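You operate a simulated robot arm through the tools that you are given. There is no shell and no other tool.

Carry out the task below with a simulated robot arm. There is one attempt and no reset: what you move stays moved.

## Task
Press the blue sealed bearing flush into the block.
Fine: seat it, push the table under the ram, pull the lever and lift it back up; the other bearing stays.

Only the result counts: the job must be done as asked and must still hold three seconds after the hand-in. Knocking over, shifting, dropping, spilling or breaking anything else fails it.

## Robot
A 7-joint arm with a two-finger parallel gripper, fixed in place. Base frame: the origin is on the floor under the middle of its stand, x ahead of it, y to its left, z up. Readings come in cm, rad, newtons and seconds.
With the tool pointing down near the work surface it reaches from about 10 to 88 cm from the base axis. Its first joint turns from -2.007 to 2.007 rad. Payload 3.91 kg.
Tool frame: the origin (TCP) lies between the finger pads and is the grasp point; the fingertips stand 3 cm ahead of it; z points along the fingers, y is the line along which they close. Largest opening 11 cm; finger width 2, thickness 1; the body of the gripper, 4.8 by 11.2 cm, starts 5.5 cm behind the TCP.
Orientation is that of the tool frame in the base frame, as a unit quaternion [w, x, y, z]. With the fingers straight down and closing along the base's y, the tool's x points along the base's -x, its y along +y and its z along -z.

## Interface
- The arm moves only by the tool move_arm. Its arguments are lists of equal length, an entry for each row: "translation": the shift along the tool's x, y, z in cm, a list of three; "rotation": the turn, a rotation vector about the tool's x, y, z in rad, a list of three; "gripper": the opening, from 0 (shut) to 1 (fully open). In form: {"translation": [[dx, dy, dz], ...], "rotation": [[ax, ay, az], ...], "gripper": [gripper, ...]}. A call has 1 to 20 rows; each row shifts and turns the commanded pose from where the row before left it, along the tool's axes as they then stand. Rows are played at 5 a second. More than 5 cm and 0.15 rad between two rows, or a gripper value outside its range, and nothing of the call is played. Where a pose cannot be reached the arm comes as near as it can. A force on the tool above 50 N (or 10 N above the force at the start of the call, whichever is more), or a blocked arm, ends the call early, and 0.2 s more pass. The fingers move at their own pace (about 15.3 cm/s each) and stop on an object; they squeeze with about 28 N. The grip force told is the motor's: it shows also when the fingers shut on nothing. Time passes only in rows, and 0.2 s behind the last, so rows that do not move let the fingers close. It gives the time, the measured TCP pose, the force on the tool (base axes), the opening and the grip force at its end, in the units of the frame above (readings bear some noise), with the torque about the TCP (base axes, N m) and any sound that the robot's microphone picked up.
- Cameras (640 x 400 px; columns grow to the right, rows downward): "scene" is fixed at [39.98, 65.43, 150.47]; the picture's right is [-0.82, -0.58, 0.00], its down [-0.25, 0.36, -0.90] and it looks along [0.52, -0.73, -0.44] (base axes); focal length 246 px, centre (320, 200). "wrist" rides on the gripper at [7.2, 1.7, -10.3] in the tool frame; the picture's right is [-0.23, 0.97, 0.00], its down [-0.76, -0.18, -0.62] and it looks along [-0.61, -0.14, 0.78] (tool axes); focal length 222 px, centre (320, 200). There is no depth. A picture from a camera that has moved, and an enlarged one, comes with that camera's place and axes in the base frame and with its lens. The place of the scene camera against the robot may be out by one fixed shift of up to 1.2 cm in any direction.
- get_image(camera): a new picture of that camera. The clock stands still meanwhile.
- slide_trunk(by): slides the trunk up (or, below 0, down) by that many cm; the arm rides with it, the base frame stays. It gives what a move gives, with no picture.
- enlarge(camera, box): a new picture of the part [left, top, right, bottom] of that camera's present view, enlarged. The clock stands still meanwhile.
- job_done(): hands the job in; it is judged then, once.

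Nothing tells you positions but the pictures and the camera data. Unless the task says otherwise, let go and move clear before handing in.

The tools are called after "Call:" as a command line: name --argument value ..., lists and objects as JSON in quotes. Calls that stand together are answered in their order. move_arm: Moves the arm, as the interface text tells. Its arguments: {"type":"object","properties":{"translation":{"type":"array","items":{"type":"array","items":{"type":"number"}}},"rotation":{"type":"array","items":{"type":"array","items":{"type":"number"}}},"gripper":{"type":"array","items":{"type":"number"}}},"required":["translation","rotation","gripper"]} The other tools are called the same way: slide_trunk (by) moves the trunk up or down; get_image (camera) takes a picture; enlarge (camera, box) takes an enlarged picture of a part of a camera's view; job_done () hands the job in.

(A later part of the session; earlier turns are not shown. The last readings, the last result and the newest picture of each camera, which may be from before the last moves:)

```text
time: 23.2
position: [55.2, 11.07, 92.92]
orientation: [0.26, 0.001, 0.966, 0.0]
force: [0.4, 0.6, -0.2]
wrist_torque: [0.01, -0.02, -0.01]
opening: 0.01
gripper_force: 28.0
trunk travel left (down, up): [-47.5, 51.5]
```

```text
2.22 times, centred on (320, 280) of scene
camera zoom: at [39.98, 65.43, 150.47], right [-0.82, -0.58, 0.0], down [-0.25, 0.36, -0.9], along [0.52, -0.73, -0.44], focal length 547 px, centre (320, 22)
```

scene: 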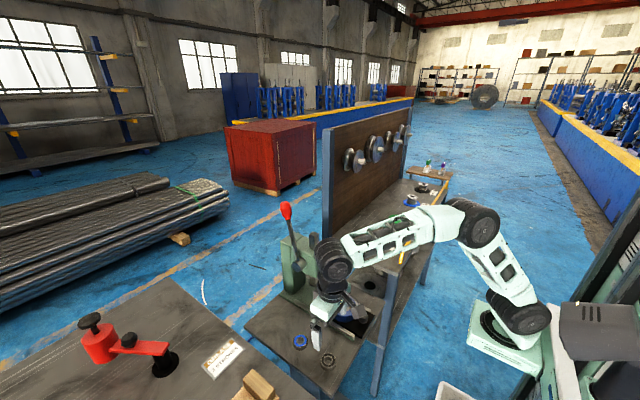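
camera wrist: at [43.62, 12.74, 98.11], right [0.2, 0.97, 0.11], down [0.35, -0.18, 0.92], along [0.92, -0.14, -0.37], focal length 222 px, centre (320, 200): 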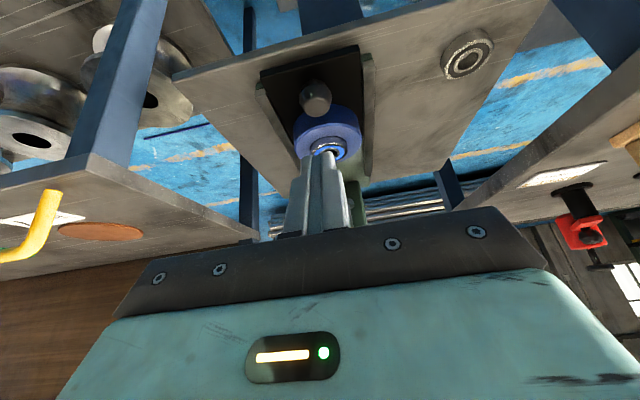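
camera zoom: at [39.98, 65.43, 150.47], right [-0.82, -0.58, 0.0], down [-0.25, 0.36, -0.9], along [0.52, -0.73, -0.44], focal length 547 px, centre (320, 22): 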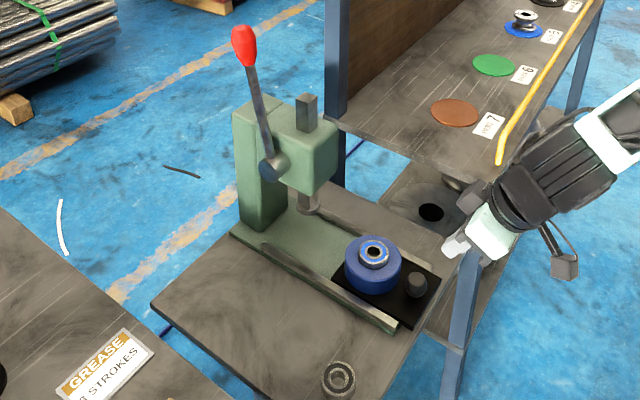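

Call:
enlarge --camera "wrist" --box '[240, 30, 400, 170]'

Call:
enlarge --camera "scene" --box '[330, 280, 380, 330]'

```text
2.86 times, centred on (320, 100) of wrist
camera zoom: at [43.62, 12.74, 98.11], right [0.2, 0.97, 0.11], down [0.35, -0.18, 0.92], along [0.92, -0.14, -0.37], focal length 635 px, centre (320, 486)
```

zoom: 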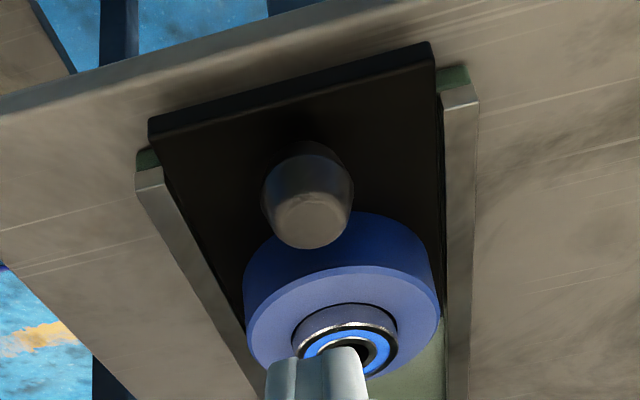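

```text
8.00 times, centred on (355, 305) of scene
camera zoom: at [39.98, 65.43, 150.47], right [-0.82, -0.58, 0.0], down [-0.25, 0.36, -0.9], along [0.52, -0.73, -0.44], focal length 1970 px, centre (40, -640)
```

zoom: 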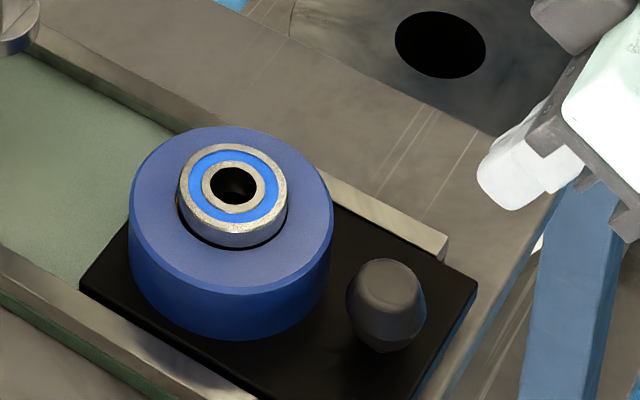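

The knob is about 3.2 cm wide with its top at about z = 81.4, and the plate surface is at about 79. I'll lower the closed fingertips behind the knob, staying above the plate.

Call:
move_arm --translation '[[1.75, -0.03, 3.03], [1.75, -0.03, 3.03], [1.65, -0.03, 2.86], [0, 0, 0], [0, 0, 0]]' --rotation '[[0, 0, 0], [0, 0, 0], [0, 0, 0], [0, 0, 0], [0, 0, 0]]' --gripper '[0, 0, 0, 0, 0]'

Call:
get_image --camera "wrist"

Call:
enlarge --camera "scene" --box '[320, 270, 400, 340]'

```text
time: 24.4
position: [54.93, 11.06, 82.52]
orientation: [0.259, -0.001, 0.966, 0.0]
force: [-1.6, -0.3, 0.0]
wrist_torque: [0.03, -0.01, -0.03]
opening: 0.0
gripper_force: 28.4
trunk travel left (down, up): [-47.5, 51.5]
```

```text
taken
camera wrist: at [43.53, 12.73, 87.73], right [0.2, 0.97, 0.11], down [0.35, -0.18, 0.92], along [0.92, -0.14, -0.37], focal length 222 px, centre (320, 200)
```

wrist: 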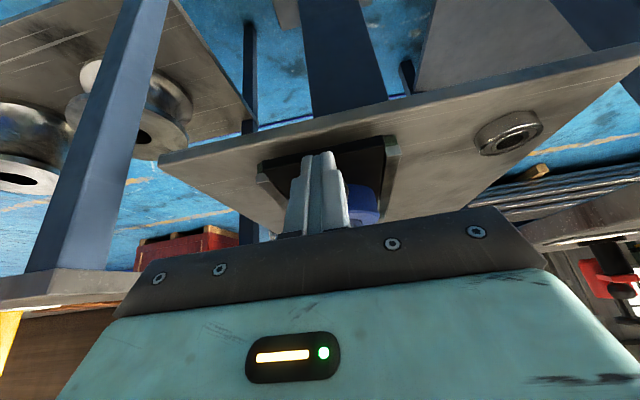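

```text
5.71 times, centred on (360, 305) of scene
camera zoom: at [39.98, 65.43, 150.47], right [-0.82, -0.58, 0.0], down [-0.25, 0.36, -0.9], along [0.52, -0.73, -0.44], focal length 1407 px, centre (91, -400)
```

zoom: 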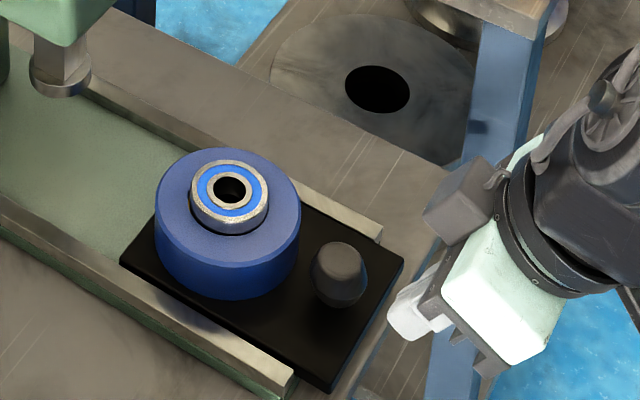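

The fingertips are behind the knob and just above the plate. I'll start pushing forward slowly and check the contact.

Call:
move_arm --translation '[[-0.69, 0, 0.4], [-0.69, 0, 0.4], [-0.52, 0, 0.3], [-0.52, 0, 0.3], [-0.52, 0, 0.3], [0, 0, 0]]' --rotation '[[0, 0, 0], [0, 0, 0], [0, 0, 0], [0, 0, 0], [0, 0, 0], [0, 0, 0]]' --gripper '[0, 0, 0, 0, 0, 0]'

Call:
enlarge --camera "scene" --box '[320, 270, 400, 340]'

Call:
enlarge --camera "wrist" --box '[240, 100, 420, 240]'

```text
time: 25.8
position: [58.57, 11.1, 82.55]
orientation: [0.259, 0.0, 0.966, 0.0]
force: [-0.5, 0.7, 0.3]
wrist_torque: [0.02, 0.0, -0.01]
opening: 0.0
gripper_force: 28.0
trunk travel left (down, up): [-47.5, 51.5]
```

```text
5.71 times, centred on (360, 305) of scene
camera zoom: at [39.98, 65.43, 150.47], right [-0.82, -0.58, 0.0], down [-0.25, 0.36, -0.9], along [0.52, -0.73, -0.44], focal length 1407 px, centre (91, -400)
```

zoom: 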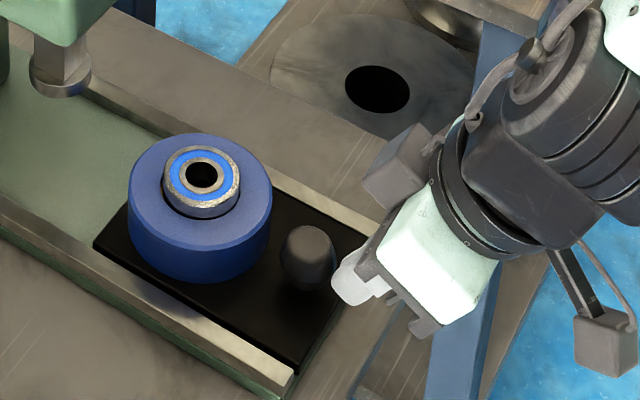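

```text
2.86 times, centred on (330, 170) of wrist
camera zoom: at [47.03, 12.67, 87.86], right [0.2, 0.97, 0.11], down [0.35, -0.18, 0.92], along [0.92, -0.14, -0.37], focal length 635 px, centre (291, 286)
```

zoom: 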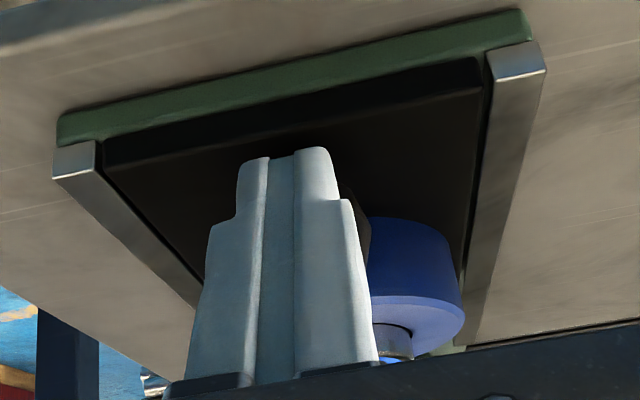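

The table slides easily and the bearing rides along with it. I'll keep pushing, then check the block against the ram.

Call:
move_arm --translation '[[-0.69, 0, 0.4], [-0.69, 0, 0.4], [-0.69, 0, 0.4], [-0.69, 0, 0.4], [-0.69, 0, 0.4], [-0.69, 0, 0.4], [-0.69, 0, 0.4], [-0.69, 0, 0.4], [-0.69, 0, 0.4], [-0.69, 0, 0.4], [0, 0, 0]]' --rotation '[[0, 0, 0], [0, 0, 0], [0, 0, 0], [0, 0, 0], [0, 0, 0], [0, 0, 0], [0, 0, 0], [0, 0, 0], [0, 0, 0], [0, 0, 0], [0, 0, 0]]' --gripper '[0, 0, 0, 0, 0, 0, 0, 0, 0, 0, 0]'

Call:
enlarge --camera "scene" --box '[280, 220, 400, 320]'

Call:
get_image --camera "wrist"

```text
time: 28.2
position: [66.56, 11.05, 82.44]
orientation: [0.258, -0.001, 0.966, 0.0]
force: [-1.3, 0.8, 0.5]
wrist_torque: [0.01, 0.0, -0.01]
opening: 0.0
gripper_force: 28.1
trunk travel left (down, up): [-47.5, 51.5]
```

```text
4.00 times, centred on (340, 270) of scene
camera zoom: at [39.98, 65.43, 150.47], right [-0.82, -0.58, 0.0], down [-0.25, 0.36, -0.9], along [0.52, -0.73, -0.44], focal length 985 px, centre (240, -80)
```

zoom: 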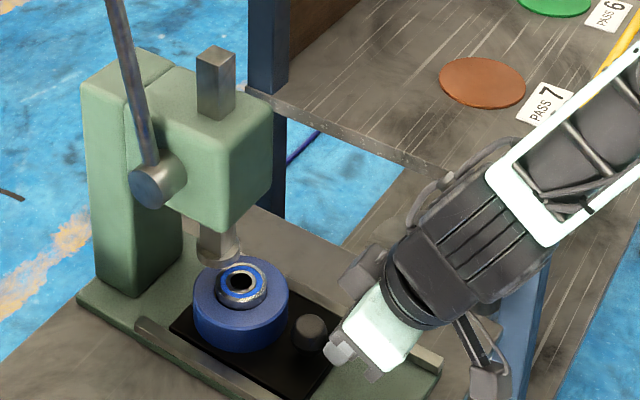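

```text
taken
camera wrist: at [55.07, 12.66, 87.77], right [0.2, 0.97, 0.11], down [0.35, -0.18, 0.92], along [0.92, -0.14, -0.37], focal length 222 px, centre (320, 200)
```

wrist: 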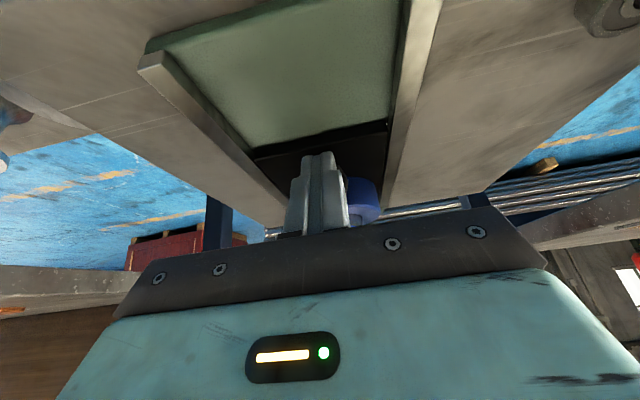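

About 3 cm remain to reach the ram, so I'll take smaller steps now and watch the clearance between the bearing and the ram.

Call:
move_arm --translation '[[-0.43, 0, 0.25], [-0.43, 0, 0.25], [-0.43, 0, 0.25], [0, 0, 0]]' --rotation '[[0, 0, 0], [0, 0, 0], [0, 0, 0], [0, 0, 0]]' --gripper '[0, 0, 0, 0]'

Call:
enlarge --camera "scene" --box '[310, 260, 370, 310]'

```text
time: 29.2
position: [67.98, 10.93, 82.44]
orientation: [0.259, 0.0, 0.966, 0.0]
force: [-0.3, -0.6, -0.1]
wrist_torque: [0.04, 0.03, 0.02]
opening: 0.0
gripper_force: 28.0
trunk travel left (down, up): [-47.5, 51.5]
```

```text
8.00 times, centred on (340, 285) of scene
camera zoom: at [39.98, 65.43, 150.47], right [-0.82, -0.58, 0.0], down [-0.25, 0.36, -0.9], along [0.52, -0.73, -0.44], focal length 1970 px, centre (160, -480)
```

zoom: 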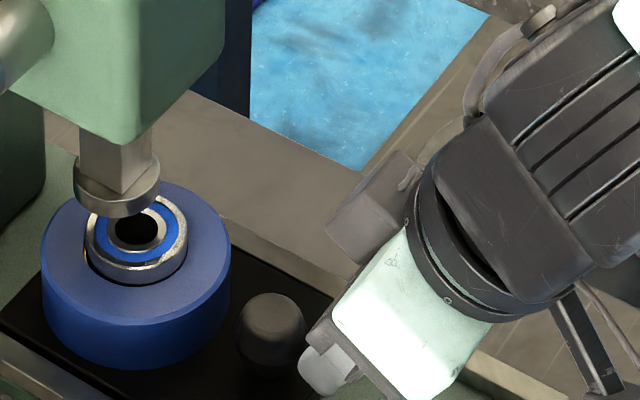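

The ram disc clears the bearing, and the bearing needs about 1.1 cm more to be under it. I'll push on in small steps and look for an end stop.

Call:
move_arm --translation '[[-0.26, 0, 0.15], [-0.26, 0, 0.15], [-0.26, 0, 0.15], [0, 0, 0]]' --rotation '[[0, 0, 0], [0, 0, 0], [0, 0, 0], [0, 0, 0]]' --gripper '[0, 0, 0, 0]'

Call:
enlarge --camera "scene" --box '[310, 260, 370, 310]'

```text
time: 30.2
position: [68.97, 10.86, 82.49]
orientation: [0.259, 0.0, 0.966, 0.0]
force: [-1.8, 0.6, -0.6]
wrist_torque: [-0.01, 0.03, 0.0]
opening: 0.0
gripper_force: 28.2
trunk travel left (down, up): [-47.5, 51.5]
```

```text
8.00 times, centred on (340, 285) of scene
camera zoom: at [39.98, 65.43, 150.47], right [-0.82, -0.58, 0.0], down [-0.25, 0.36, -0.9], along [0.52, -0.73, -0.44], focal length 1970 px, centre (160, -480)
```

zoom: 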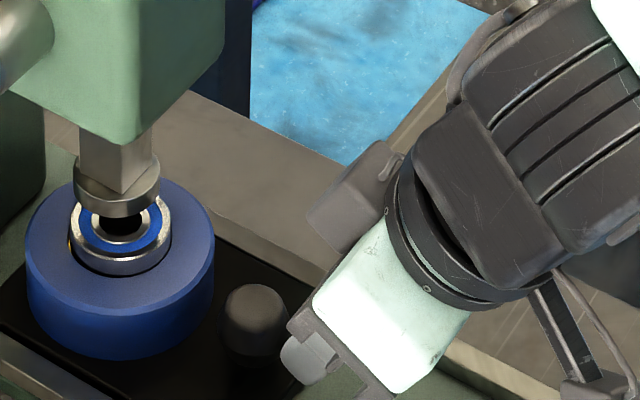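

The bearing's centre is about 2 mm short of the ram's. I'll push those last 2 mm.

Call:
move_arm --translation '[[-0.09, 0, 0.05], [-0.087, 0, 0.05], [0, 0, 0]]' --rotation '[[0, 0, 0], [0, 0, 0], [0, 0, 0]]' --gripper '[0, 0, 0]'

Call:
enlarge --camera "scene" --box '[310, 265, 350, 305]'

```text
time: 31.0
position: [69.13, 11.03, 82.59]
orientation: [0.259, -0.001, 0.966, 0.0]
force: [-9.0, -1.3, 1.8]
wrist_torque: [-0.12, 0.19, -0.05]
opening: 0.03
gripper_force: 27.6
trunk travel left (down, up): [-47.5, 51.5]
```

```text
10.00 times, centred on (330, 285) of scene
camera zoom: at [39.98, 65.43, 150.47], right [-0.82, -0.58, 0.0], down [-0.25, 0.36, -0.9], along [0.52, -0.73, -0.44], focal length 2462 px, centre (220, -650)
```

zoom: 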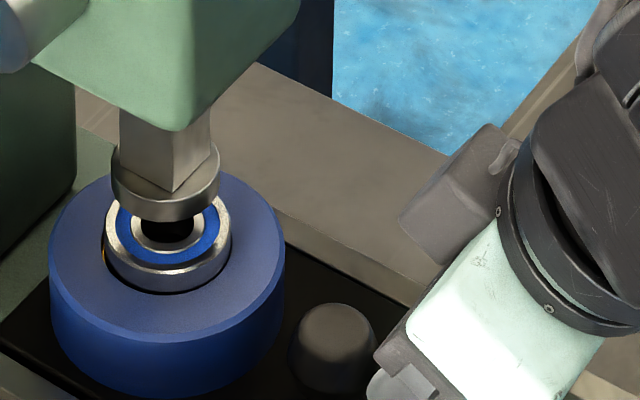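

The force rose to 9 N with the bearing lined up under the ram, which suggests an end stop. I'll push slightly more to confirm it.

Call:
move_arm --translation '[[-0.09, 0, 0.05], [-0.09, 0, 0.05], [0, 0, 0]]' --rotation '[[0, 0, 0], [0, 0, 0], [0, 0, 0]]' --gripper '[0, 0, 0]'

Call:
enlarge --camera "scene" --box '[310, 265, 350, 305]'

```text
time: 31.8
position: [69.08, 11.05, 82.56]
orientation: [0.258, 0.0, 0.966, -0.001]
force: [-38.4, -6.7, 7.6]
wrist_torque: [-0.15, 0.61, -0.18]
opening: 0.0
gripper_force: 28.1
trunk travel left (down, up): [-47.5, 51.5]
```

```text
10.00 times, centred on (330, 285) of scene
camera zoom: at [39.98, 65.43, 150.47], right [-0.82, -0.58, 0.0], down [-0.25, 0.36, -0.9], along [0.52, -0.73, -0.44], focal length 2462 px, centre (220, -650)
```

zoom: 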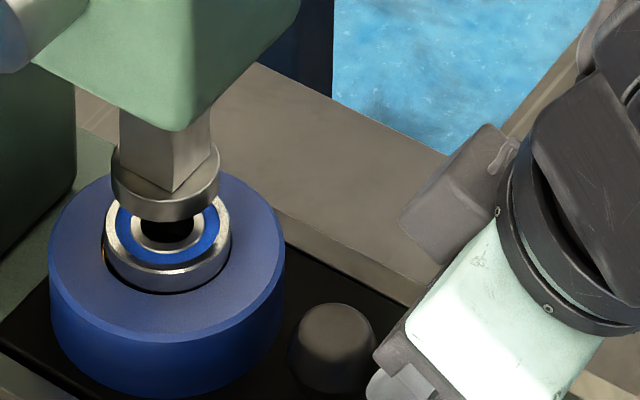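

The table is firmly against its stop with the bearing under the ram. I'll back off, rise, and turn the hand to point forward so I can see and grip the red lever knob.

Call:
move_arm --translation '[[1.73, 0, -1], [2.6, 0, -1.5], [-0.96, 1, -4.06], [-0.96, 1, -4.06], [-0.96, 1, -4.06], [-0.96, 1, -4.06], [-0.96, 1, -4.06], [-0.96, 1, -4.06], [-0.96, 1, -4.06], [0, 0, 0]]' --rotation '[[0, 0, 0], [0, 0, 0], [0, 0, 0], [0, 0, 0], [0, 0, 0], [0, 0, 0], [0, 0, 0], [0, 0, 0], [0, 0, 0], [0, 0, 0]]' --gripper '[0, 0, 0, 0, 0, 0, 0, 0, 0, 0]'

Call:
enlarge --camera "scene" --box '[240, 190, 400, 320]'

```text
time: 34.0
position: [55.88, 17.95, 110.72]
orientation: [0.259, 0.0, 0.966, 0.0]
force: [0.2, -0.4, -0.1]
wrist_torque: [0.02, 0.05, -0.04]
opening: 0.01
gripper_force: 28.2
trunk travel left (down, up): [-47.5, 51.5]
```

```text
3.08 times, centred on (320, 255) of scene
camera zoom: at [39.98, 65.43, 150.47], right [-0.82, -0.58, 0.0], down [-0.25, 0.36, -0.9], along [0.52, -0.73, -0.44], focal length 758 px, centre (320, 31)
```

zoom: 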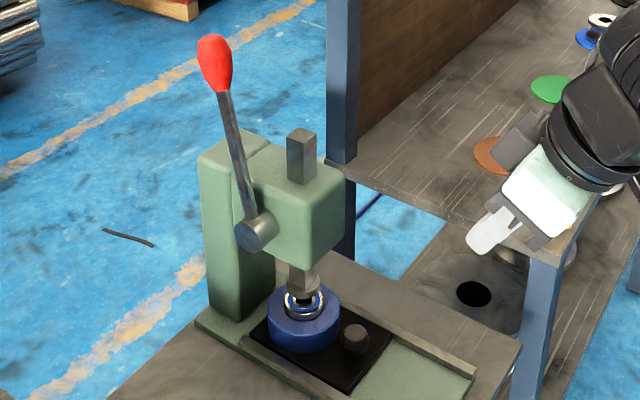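

Everything stayed in place, and the lever stands upright with its red knob at the top. Next I'll tilt the hand further forward and look at the knob from the wrist.

Call:
move_arm --translation '[[0, 0, 0], [0, 0, 0], [0, 0, 0], [0, 0, 0], [0, 0, 0], [0, 0, 0], [0, 0, 0]]' --rotation '[[0, -0.131, 0], [0, -0.131, 0], [0, -0.131, 0], [0, -0.131, 0], [0, -0.131, 0], [0, -0.131, 0], [0, 0, 0]]' --gripper '[0.3, 0.6, 0.65, 0.65, 0.65, 0.65, 0.65]'

Call:
get_image --camera "wrist"

Call:
get_image --camera "scene"

```text
time: 35.6
position: [55.86, 18.06, 110.53]
orientation: [0.61, 0.0, 0.792, 0.0]
force: [-0.4, 0.2, 0.5]
wrist_torque: [0.0, -0.02, -0.02]
opening: 7.13
gripper_force: 0.1
trunk travel left (down, up): [-47.5, 51.5]
```

```text
taken
camera wrist: at [43.99, 19.63, 106.09], right [0.06, 0.97, 0.22], down [-0.41, -0.18, 0.9], along [0.91, -0.14, 0.39], focal length 222 px, centre (320, 200)
```

wrist: 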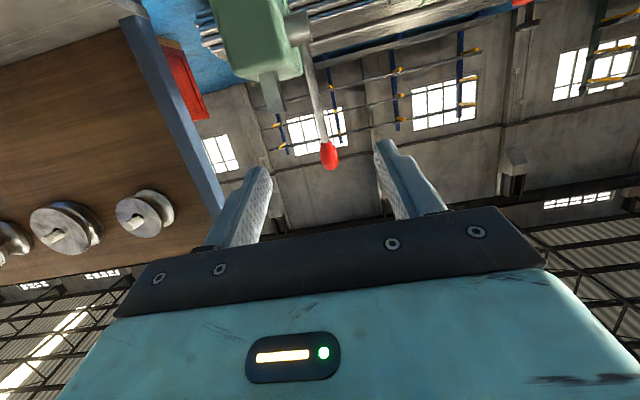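

```text
taken
```

scene: 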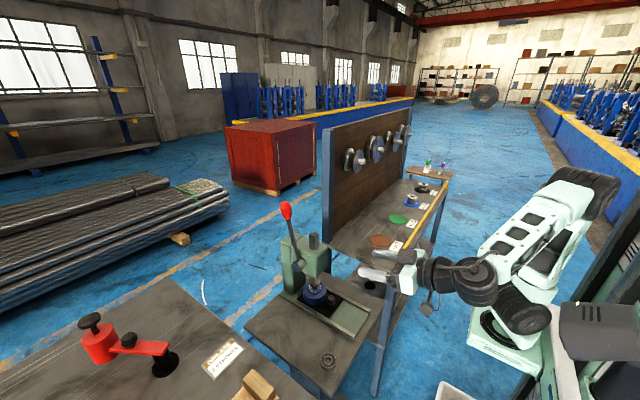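

I triangulate the red knob at about (86.7, 16.8, 115.2) and the lever pivot at about (83.3, 16.5, 95.5). I'll move the open hand to a stand-off in front of the knob.

Call:
move_arm --translation '[[-1.94, -0.26, 3.62], [-1.94, -0.26, 3.62], [-1.94, -0.26, 3.62], [-1.94, -0.26, 3.62], [-1.94, -0.26, 3.62], [0, 0, 0]]' --rotation '[[0, 0, 0], [0, 0, 0], [0, 0, 0], [0, 0, 0], [0, 0, 0], [0, 0, 0]]' --gripper '[0.65, 0.65, 0.65, 0.65, 0.65, 0.65]'

Call:
get_image --camera "wrist"

Call:
enlarge --camera "scene" --box '[240, 180, 400, 300]'

```text
time: 37.0
position: [75.87, 16.69, 115.3]
orientation: [0.609, -0.001, 0.793, 0.0]
force: [-0.3, 0.1, -0.4]
wrist_torque: [0.02, -0.03, 0.03]
opening: 7.16
gripper_force: 0.1
trunk travel left (down, up): [-47.5, 51.5]
```

```text
taken
camera wrist: at [63.98, 18.41, 110.77], right [0.06, 0.97, 0.22], down [-0.41, -0.18, 0.9], along [0.91, -0.14, 0.39], focal length 222 px, centre (320, 200)
```

wrist: 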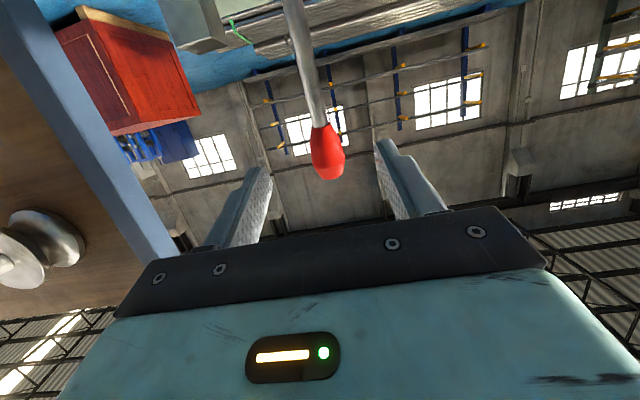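

```text
3.33 times, centred on (320, 240) of scene
camera zoom: at [39.98, 65.43, 150.47], right [-0.82, -0.58, 0.0], down [-0.25, 0.36, -0.9], along [0.52, -0.73, -0.44], focal length 821 px, centre (320, 67)
```

zoom: 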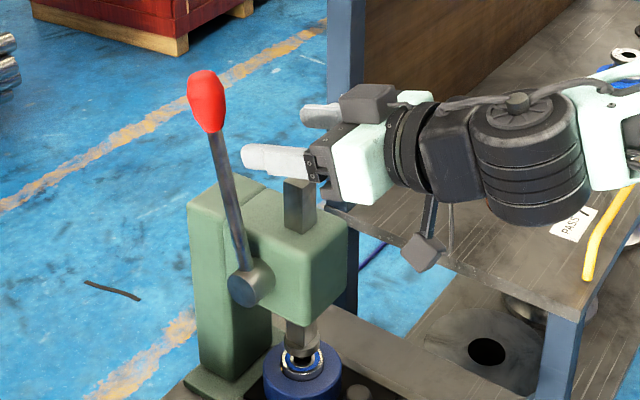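

The hand is in line with the knob (y≈16.7, z≈115.2). I'll move forward 10.8 cm so the knob lies between the fingers, then close on it.

Call:
move_arm --translation '[[-0.93, 0, 3.48], [-0.93, 0, 3.48], [-0.93, 0, 3.45], [0, 0, 0]]' --rotation '[[0, 0, 0], [0, 0, 0], [0, 0, 0], [0, 0, 0]]' --gripper '[0.65, 0.65, 0.65, 0.65]'

Call:
get_image --camera "wrist"

Call:
enlarge --camera "scene" --box '[240, 180, 400, 300]'

```text
time: 38.0
position: [86.77, 16.9, 115.22]
orientation: [0.61, 0.0, 0.793, 0.0]
force: [0.4, 0.1, 0.5]
wrist_torque: [0.01, 0.02, -0.02]
opening: 7.13
gripper_force: 0.1
trunk travel left (down, up): [-47.5, 51.5]
```

```text
taken
camera wrist: at [74.66, 18.42, 110.82], right [0.06, 0.97, 0.22], down [-0.41, -0.18, 0.9], along [0.91, -0.14, 0.39], focal length 222 px, centre (320, 200)
```

wrist: 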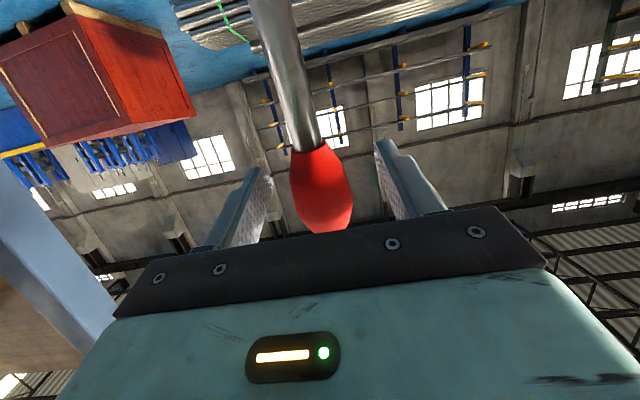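

```text
3.33 times, centred on (320, 240) of scene
camera zoom: at [39.98, 65.43, 150.47], right [-0.82, -0.58, 0.0], down [-0.25, 0.36, -0.9], along [0.52, -0.73, -0.44], focal length 821 px, centre (320, 67)
```

zoom: 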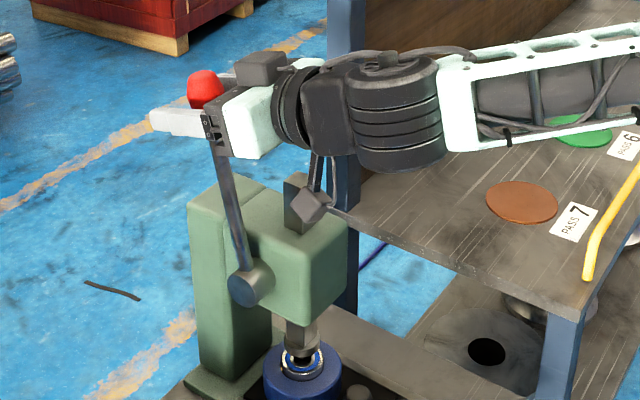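

The knob is centred at the grasp point, so I'll close the fingers on it.

Call:
move_arm --translation '[[0, 0, 0], [0, 0, 0], [0, 0, 0]]' --rotation '[[0, 0, 0], [0, 0, 0], [0, 0, 0]]' --gripper '[0.05, 0.05, 0.05]'

Call:
get_image --camera "wrist"

```text
time: 38.8
position: [86.6, 16.78, 115.26]
orientation: [0.61, -0.001, 0.792, 0.001]
force: [-0.8, 2.2, 0.3]
wrist_torque: [0.3, -0.07, -0.08]
opening: 3.1
gripper_force: 45.1
trunk travel left (down, up): [-47.5, 51.5]
```

```text
taken
camera wrist: at [74.63, 18.45, 110.82], right [0.06, 0.97, 0.22], down [-0.41, -0.18, 0.9], along [0.91, -0.14, 0.39], focal length 222 px, centre (320, 200)
```

wrist: 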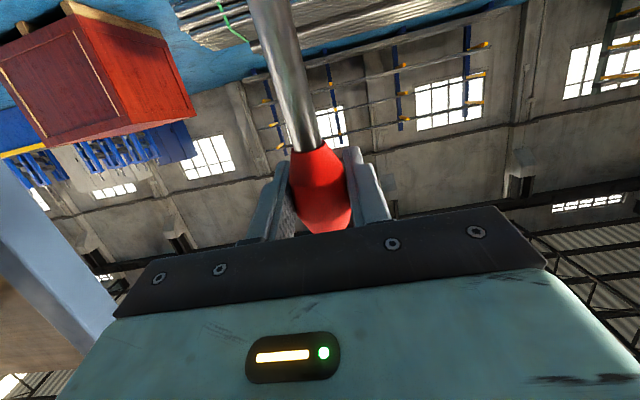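

I have the knob, with the fingers stopped at 3.1 cm. I'll pull the lever along its arc (radius about 20 cm around the pivot), starting with a small test pull.

Call:
move_arm --translation '[[0.213, 0, -1.588], [0.37, 0, -1.712], [0.524, 0, -1.672], [0, 0, 0]]' --rotation '[[0, 0, 0], [0, 0, 0], [0, 0, 0], [0, 0, 0]]' --gripper '[0.05, 0.05, 0.05, 0.05]'

Call:
get_image --camera "wrist"

Call:
enlarge --camera "scene" --box '[240, 180, 400, 310]'

```text
time: 39.8
position: [81.61, 16.81, 115.57]
orientation: [0.611, -0.002, 0.792, 0.002]
force: [3.3, 13.0, 8.0]
wrist_torque: [0.1, -0.63, -0.01]
opening: 3.12
gripper_force: 45.2
trunk travel left (down, up): [-47.5, 51.5]
```

```text
taken
camera wrist: at [69.57, 18.42, 111.18], right [0.05, 0.97, 0.22], down [-0.41, -0.18, 0.9], along [0.91, -0.14, 0.39], focal length 222 px, centre (320, 200)
```

wrist: 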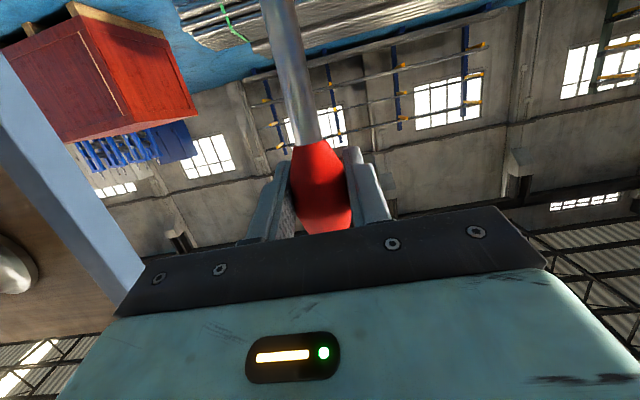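

```text
3.08 times, centred on (320, 245) of scene
camera zoom: at [39.98, 65.43, 150.47], right [-0.82, -0.58, 0.0], down [-0.25, 0.36, -0.9], along [0.52, -0.73, -0.44], focal length 758 px, centre (320, 62)
```

zoom: 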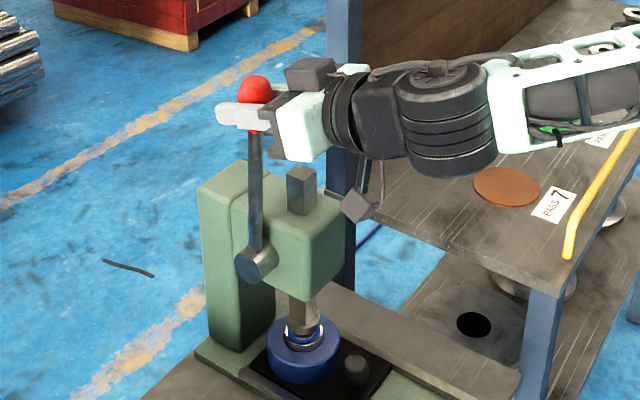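

The lever is following and the lateral load is small. I'll correct y slightly and continue along the arc.

Call:
move_arm --translation '[[0.607, 0.07, -1.63], [0.801, 0, -1.547], [0.939, 0, -1.48], [0, 0, 0]]' --rotation '[[0, 0, 0], [0, 0, 0], [0, 0, 0], [0, 0, 0]]' --gripper '[0.05, 0.05, 0.05, 0.05]'

Call:
enlarge --camera "scene" --box '[240, 180, 400, 310]'

Call:
enlarge --camera "scene" --box '[300, 255, 350, 305]'

```text
time: 40.8
position: [76.39, 16.79, 114.51]
orientation: [0.61, 0.0, 0.792, -0.001]
force: [2.1, 8.7, 19.7]
wrist_torque: [-0.61, -1.49, 0.1]
opening: 3.19
gripper_force: 44.8
trunk travel left (down, up): [-47.5, 51.5]
```

```text
3.08 times, centred on (320, 245) of scene
camera zoom: at [39.98, 65.43, 150.47], right [-0.82, -0.58, 0.0], down [-0.25, 0.36, -0.9], along [0.52, -0.73, -0.44], focal length 758 px, centre (320, 62)
```

zoom: 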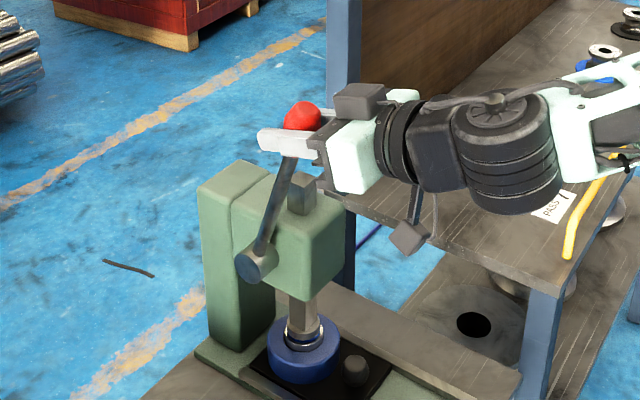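

```text
8.00 times, centred on (325, 280) of scene
camera zoom: at [39.98, 65.43, 150.47], right [-0.82, -0.58, 0.0], down [-0.25, 0.36, -0.9], along [0.52, -0.73, -0.44], focal length 1970 px, centre (280, -440)
```

zoom: 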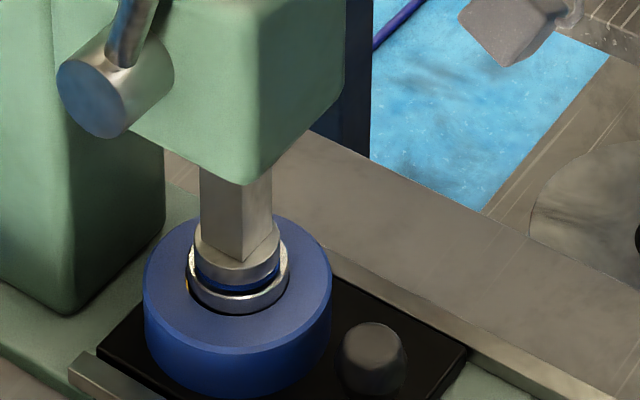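

The ram disc has come down to just above the bearing. I'll refine the pivot estimate to about (82.8, 95.7) and continue the arc, letting the hand turn slightly with the knob.

Call:
move_arm --translation '[[0.887, 0.05, -1.596], [1.007, 0, -1.418], [0.994, 0, -1.435], [0, 0, 0]]' --rotation '[[0, -0.1, 0], [0, -0.1, 0], [0, -0.1, 0], [0, 0, 0]]' --gripper '[0.05, 0.05, 0.05, 0.05]'

Call:
enlarge --camera "scene" --box '[240, 180, 400, 310]'

Call:
enlarge --camera "scene" --box '[300, 255, 350, 305]'

```text
time: 41.8
position: [71.77, 16.84, 112.23]
orientation: [0.722, 0.0, 0.692, 0.0]
force: [-8.6, 5.8, 16.9]
wrist_torque: [-0.26, -0.02, -0.33]
opening: 3.17
gripper_force: 45.3
trunk travel left (down, up): [-47.5, 51.5]
```

```text
3.08 times, centred on (320, 245) of scene
camera zoom: at [39.98, 65.43, 150.47], right [-0.82, -0.58, 0.0], down [-0.25, 0.36, -0.9], along [0.52, -0.73, -0.44], focal length 758 px, centre (320, 62)
```

zoom: 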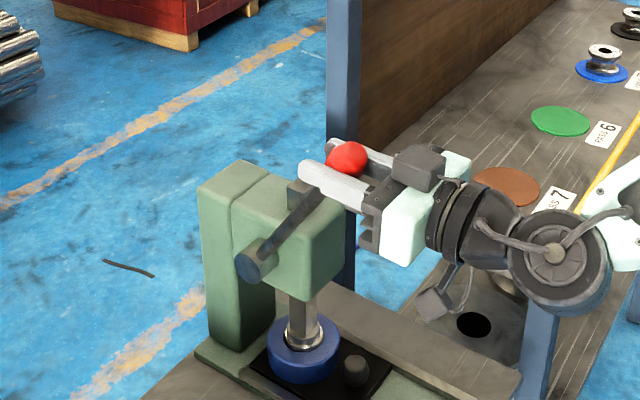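

```text
8.00 times, centred on (325, 280) of scene
camera zoom: at [39.98, 65.43, 150.47], right [-0.82, -0.58, 0.0], down [-0.25, 0.36, -0.9], along [0.52, -0.73, -0.44], focal length 1970 px, centre (280, -440)
```

zoom: 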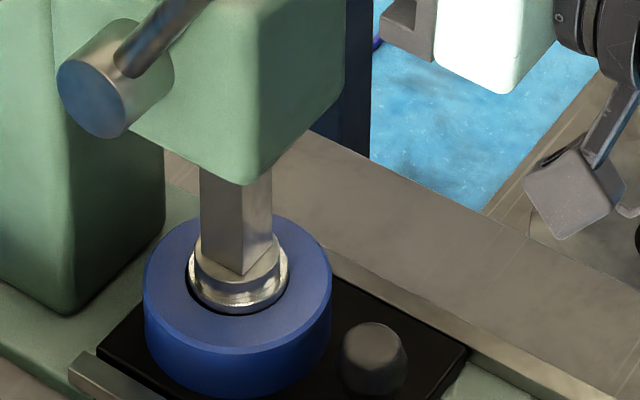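

The ram is now on the bearing. I'll keep pulling in small steps along the arc and watch the force.

Call:
move_arm --translation '[[0.439, 0, -0.754], [0.438, 0, -0.754], [0.552, 0, -0.679], [0.552, 0, -0.679], [0, 0, 0]]' --rotation '[[0, 0, 0], [0, 0, 0], [0, 0, 0], [0, 0, 0], [0, 0, 0]]' --gripper '[0.05, 0.05, 0.05, 0.05, 0.05]'

Call:
enlarge --camera "scene" --box '[240, 180, 400, 310]'

Call:
enlarge --camera "scene" --box '[300, 255, 350, 305]'

```text
time: 43.0
position: [68.89, 16.77, 110.05]
orientation: [0.72, 0.0, 0.693, 0.0]
force: [12.7, 5.5, 6.0]
wrist_torque: [0.81, -1.59, 0.06]
opening: 3.14
gripper_force: 45.2
trunk travel left (down, up): [-47.5, 51.5]
```

```text
3.08 times, centred on (320, 245) of scene
camera zoom: at [39.98, 65.43, 150.47], right [-0.82, -0.58, 0.0], down [-0.25, 0.36, -0.9], along [0.52, -0.73, -0.44], focal length 758 px, centre (320, 62)
```

zoom: 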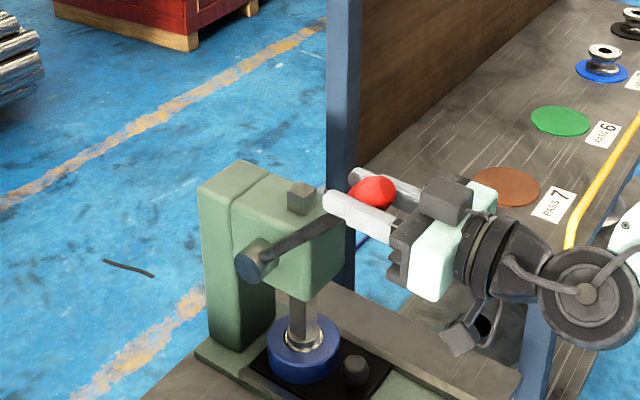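

```text
8.00 times, centred on (325, 280) of scene
camera zoom: at [39.98, 65.43, 150.47], right [-0.82, -0.58, 0.0], down [-0.25, 0.36, -0.9], along [0.52, -0.73, -0.44], focal length 1970 px, centre (280, -440)
```

zoom: 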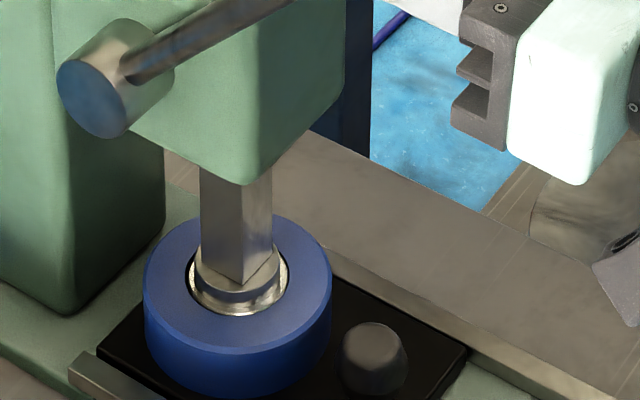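

The bearing is going in, with about 13 N of resistance along the arc. I'll continue in small steps.

Call:
move_arm --translation '[[0.406, 0, -0.421], [0.406, 0, -0.421], [0.406, 0, -0.421], [0, 0, 0]]' --rotation '[[0, 0, 0], [0, 0, 0], [0, 0, 0], [0, 0, 0]]' --gripper '[0.05, 0.05, 0.05, 0.05]'

Call:
enlarge --camera "scene" --box '[310, 270, 340, 300]'

Call:
get_image --camera "wrist"

```text
time: 44.0
position: [67.81, 16.75, 108.81]
orientation: [0.72, -0.001, 0.694, 0.001]
force: [23.1, 4.0, 5.6]
wrist_torque: [0.8, -1.62, 0.16]
opening: 3.15
gripper_force: 45.1
trunk travel left (down, up): [-47.5, 51.5]
```

```text
13.33 times, centred on (325, 285) of scene
camera zoom: at [39.98, 65.43, 150.47], right [-0.82, -0.58, 0.0], down [-0.25, 0.36, -0.9], along [0.52, -0.73, -0.44], focal length 3283 px, centre (253, -933)
```

zoom: 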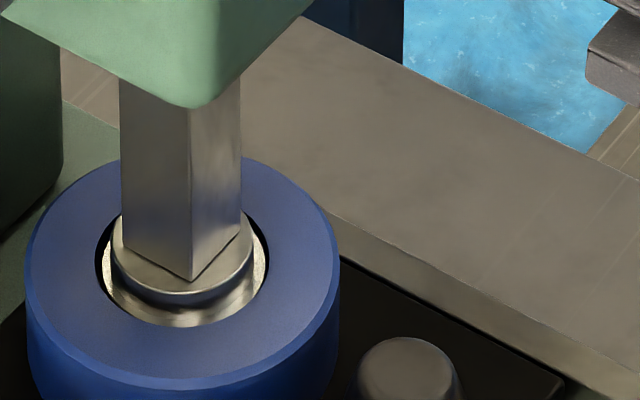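

```text
taken
camera wrist: at [57.67, 18.47, 101.13], right [-0.01, 0.97, 0.23], down [-0.65, -0.18, 0.74], along [0.76, -0.14, 0.64], focal length 222 px, centre (320, 200)
```

wrist: 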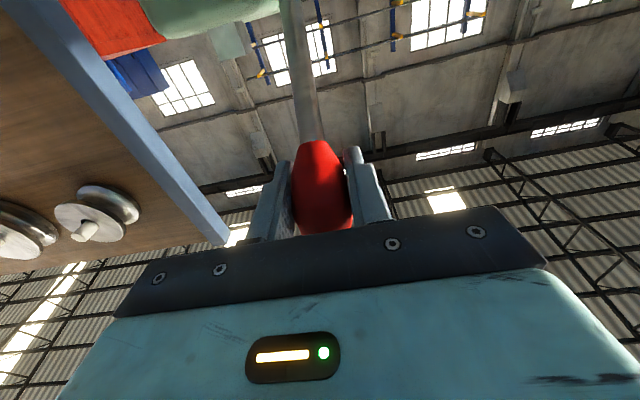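

The bearing looks almost flush. I'll keep pulling in small increments until the resistance rises sharply, meaning it has bottomed on the shoulder.

Call:
move_arm --translation '[[0.33, 0, -0.287], [0.33, 0, -0.287], [0, 0, 0]]' --rotation '[[0, 0, 0], [0, 0, 0], [0, 0, 0]]' --gripper '[0.05, 0.05, 0.05]'

Call:
enlarge --camera "scene" --box '[310, 270, 340, 300]'

Call:
enlarge --camera "scene" --box '[270, 220, 390, 310]'

```text
time: 44.8
position: [67.22, 16.77, 108.11]
orientation: [0.721, 0.0, 0.693, 0.0]
force: [25.5, 6.3, 11.5]
wrist_torque: [0.25, -1.43, 0.16]
opening: 3.17
gripper_force: 45.1
trunk travel left (down, up): [-47.5, 51.5]
```

```text
13.33 times, centred on (325, 285) of scene
camera zoom: at [39.98, 65.43, 150.47], right [-0.82, -0.58, 0.0], down [-0.25, 0.36, -0.9], along [0.52, -0.73, -0.44], focal length 3283 px, centre (253, -933)
```

zoom: 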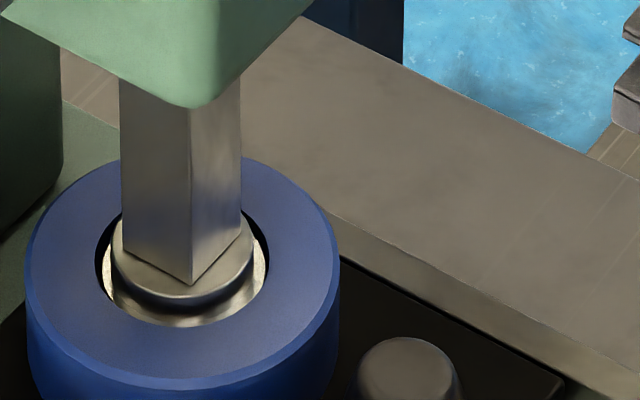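

```text
4.44 times, centred on (330, 265) of scene
camera zoom: at [39.98, 65.43, 150.47], right [-0.82, -0.58, 0.0], down [-0.25, 0.36, -0.9], along [0.52, -0.73, -0.44], focal length 1094 px, centre (276, -89)
```

zoom: 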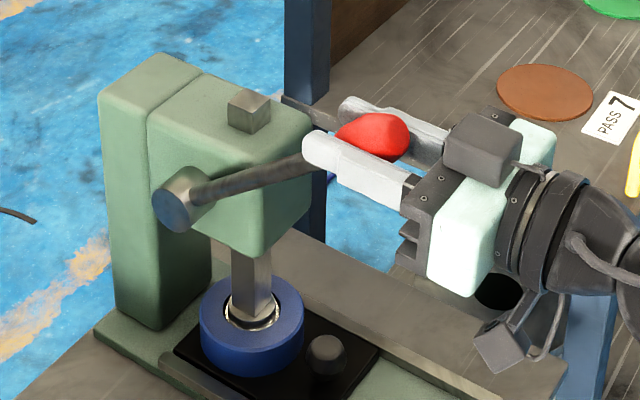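

The ram is still moving down under moderate load, about 25 N in x. I'll continue carefully.

Call:
move_arm --translation '[[0.34, 0, -0.28], [0.35, 0, -0.27], [0, 0, 0]]' --rotation '[[0, 0, 0], [0, 0, 0], [0, 0, 0]]' --gripper '[0.05, 0.05, 0.05]'

Call:
enlarge --camera "scene" --box '[310, 270, 340, 300]'

```text
time: 45.6
position: [66.63, 16.69, 107.51]
orientation: [0.722, 0.0, 0.692, 0.0]
force: [29.4, 6.1, 17.0]
wrist_torque: [-0.43, -1.04, -0.46]
opening: 3.18
gripper_force: 45.0
trunk travel left (down, up): [-47.5, 51.5]
```

```text
13.33 times, centred on (325, 285) of scene
camera zoom: at [39.98, 65.43, 150.47], right [-0.82, -0.58, 0.0], down [-0.25, 0.36, -0.9], along [0.52, -0.73, -0.44], focal length 3283 px, centre (253, -933)
```

zoom: 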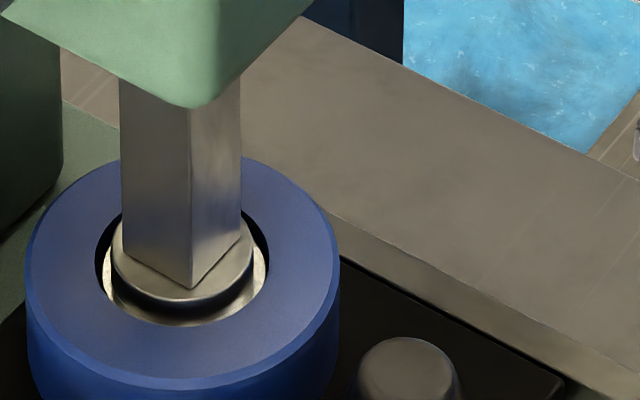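

Call:
enlarge --camera "scene" --box '[316, 284, 332, 298]'

```text
16.00 times, centred on (324, 291) of scene
camera zoom: at [39.98, 65.43, 150.47], right [-0.82, -0.58, 0.0], down [-0.25, 0.36, -0.9], along [0.52, -0.73, -0.44], focal length 3939 px, centre (256, -1256)
```

zoom: 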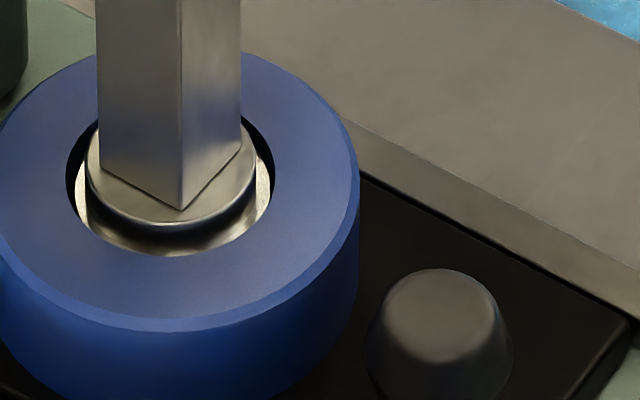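

By my estimate the ram has pushed the bearing about 1.4 cm since contact, so it should be about flush. I can't see under the disc, so I'll swing the lever part-way back to lift the ram and check before pressing any more.

Call:
move_arm --translation '[[-1.344, 0, 1.127], [-1.218, 0, 1.262], [-1.104, 0, 1.358], [-0.98, 0, 1.453], [-0.847, 0, 1.527], [-0.713, 0, 1.602], [0, 0, 0]]' --rotation '[[0, 0, 0], [0, 0, 0], [0, 0, 0], [0, 0, 0], [0, 0, 0], [0, 0, 0], [0, 0, 0]]' --gripper '[0.05, 0.05, 0.05, 0.05, 0.05, 0.05, 0.05]'

Call:
enlarge --camera "scene" --box '[310, 270, 340, 300]'

Call:
enlarge --camera "scene" --box '[240, 180, 400, 310]'

```text
time: 47.2
position: [74.83, 16.92, 114.01]
orientation: [0.72, -0.001, 0.694, 0.001]
force: [-2.6, -8.9, -10.0]
wrist_torque: [0.33, 0.98, 0.71]
opening: 3.09
gripper_force: 44.8
trunk travel left (down, up): [-47.5, 51.5]
```

```text
13.33 times, centred on (325, 285) of scene
camera zoom: at [39.98, 65.43, 150.47], right [-0.82, -0.58, 0.0], down [-0.25, 0.36, -0.9], along [0.52, -0.73, -0.44], focal length 3283 px, centre (253, -933)
```

zoom: 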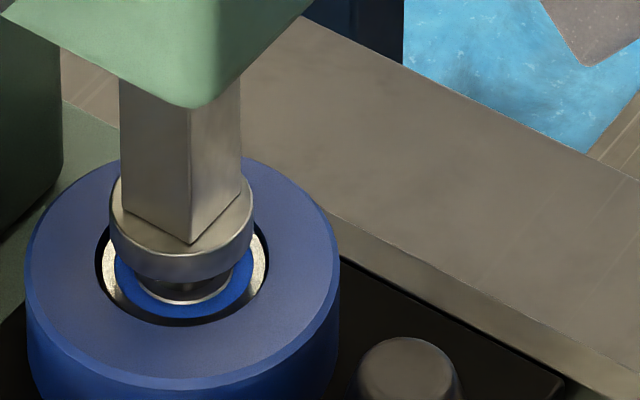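

```text
3.08 times, centred on (320, 245) of scene
camera zoom: at [39.98, 65.43, 150.47], right [-0.82, -0.58, 0.0], down [-0.25, 0.36, -0.9], along [0.52, -0.73, -0.44], focal length 758 px, centre (320, 62)
```

zoom: 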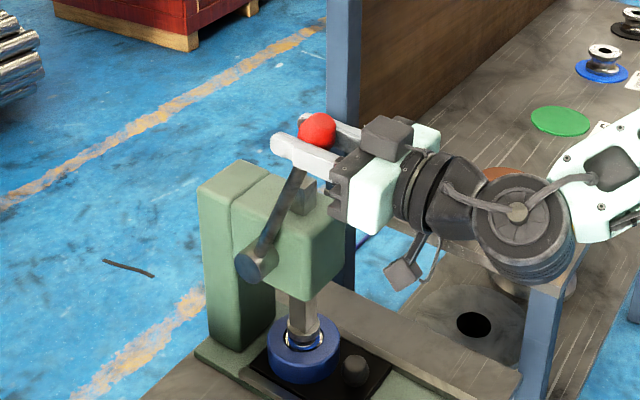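

Call:
enlarge --camera "scene" --box '[314, 284, 328, 296]'

Call:
enlarge --camera "scene" --box '[304, 274, 344, 310]'

```text
16.00 times, centred on (321, 290) of scene
camera zoom: at [39.98, 65.43, 150.47], right [-0.82, -0.58, 0.0], down [-0.25, 0.36, -0.9], along [0.52, -0.73, -0.44], focal length 3939 px, centre (304, -1240)
```

zoom: 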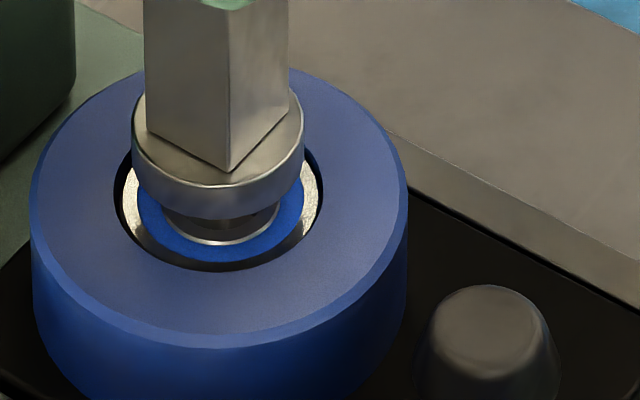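

```text
11.11 times, centred on (324, 292) of scene
camera zoom: at [39.98, 65.43, 150.47], right [-0.82, -0.58, 0.0], down [-0.25, 0.36, -0.9], along [0.52, -0.73, -0.44], focal length 2736 px, centre (276, -822)
```

zoom: 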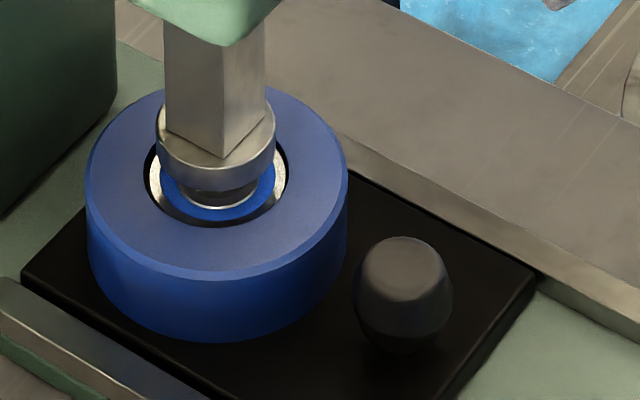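

The bearing is now well into the bore, and its blue face reads at or slightly below the block face. I'll swing the lever fully back up first, then release it and take a close look.

Call:
move_arm --translation '[[-0.49, -0.04, 1.672], [-0.429, 0, 1.699], [-0.269, 0, 1.712], [-0.127, 0, 1.746], [0.023, 0, 1.74], [0.183, 0, 1.733], [0, 0, 0]]' --rotation '[[0, 0, 0], [0, 0, 0], [0, 0, 0], [0, 0, 0], [0, 0, 0], [0, 0, 0], [0, 0, 0]]' --gripper '[0.05, 0.05, 0.05, 0.05, 0.05, 0.05, 0.05]'

Call:
enlarge --camera "scene" --box '[240, 180, 400, 310]'

Call:
enlarge --camera "scene" --box '[304, 274, 344, 310]'

```text
time: 48.8
position: [85.02, 16.82, 115.64]
orientation: [0.722, -0.001, 0.692, 0.001]
force: [-3.9, 5.0, 3.5]
wrist_torque: [-0.39, 0.49, -0.06]
opening: 3.15
gripper_force: 45.0
trunk travel left (down, up): [-47.5, 51.5]
```

```text
3.08 times, centred on (320, 245) of scene
camera zoom: at [39.98, 65.43, 150.47], right [-0.82, -0.58, 0.0], down [-0.25, 0.36, -0.9], along [0.52, -0.73, -0.44], focal length 758 px, centre (320, 62)
```

zoom: 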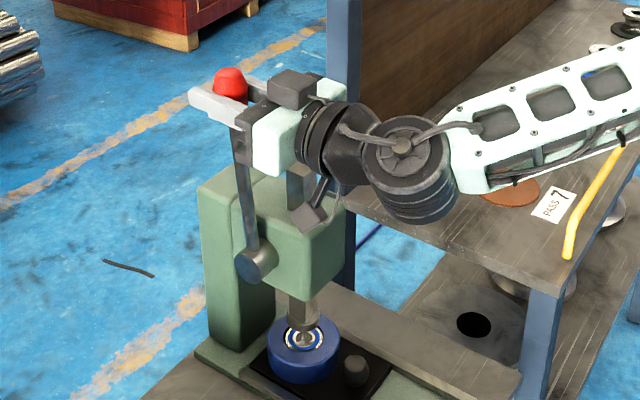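

```text
11.11 times, centred on (324, 292) of scene
camera zoom: at [39.98, 65.43, 150.47], right [-0.82, -0.58, 0.0], down [-0.25, 0.36, -0.9], along [0.52, -0.73, -0.44], focal length 2736 px, centre (276, -822)
```

zoom: 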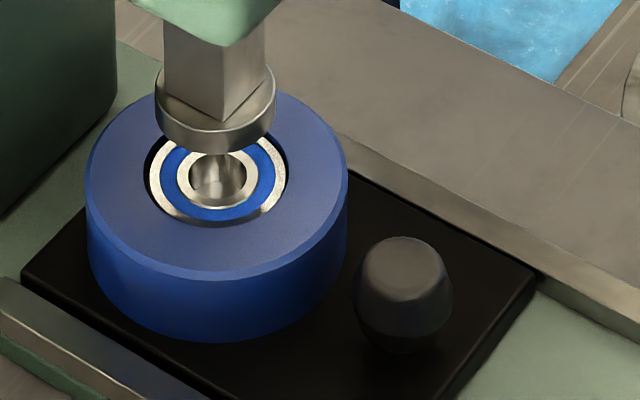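

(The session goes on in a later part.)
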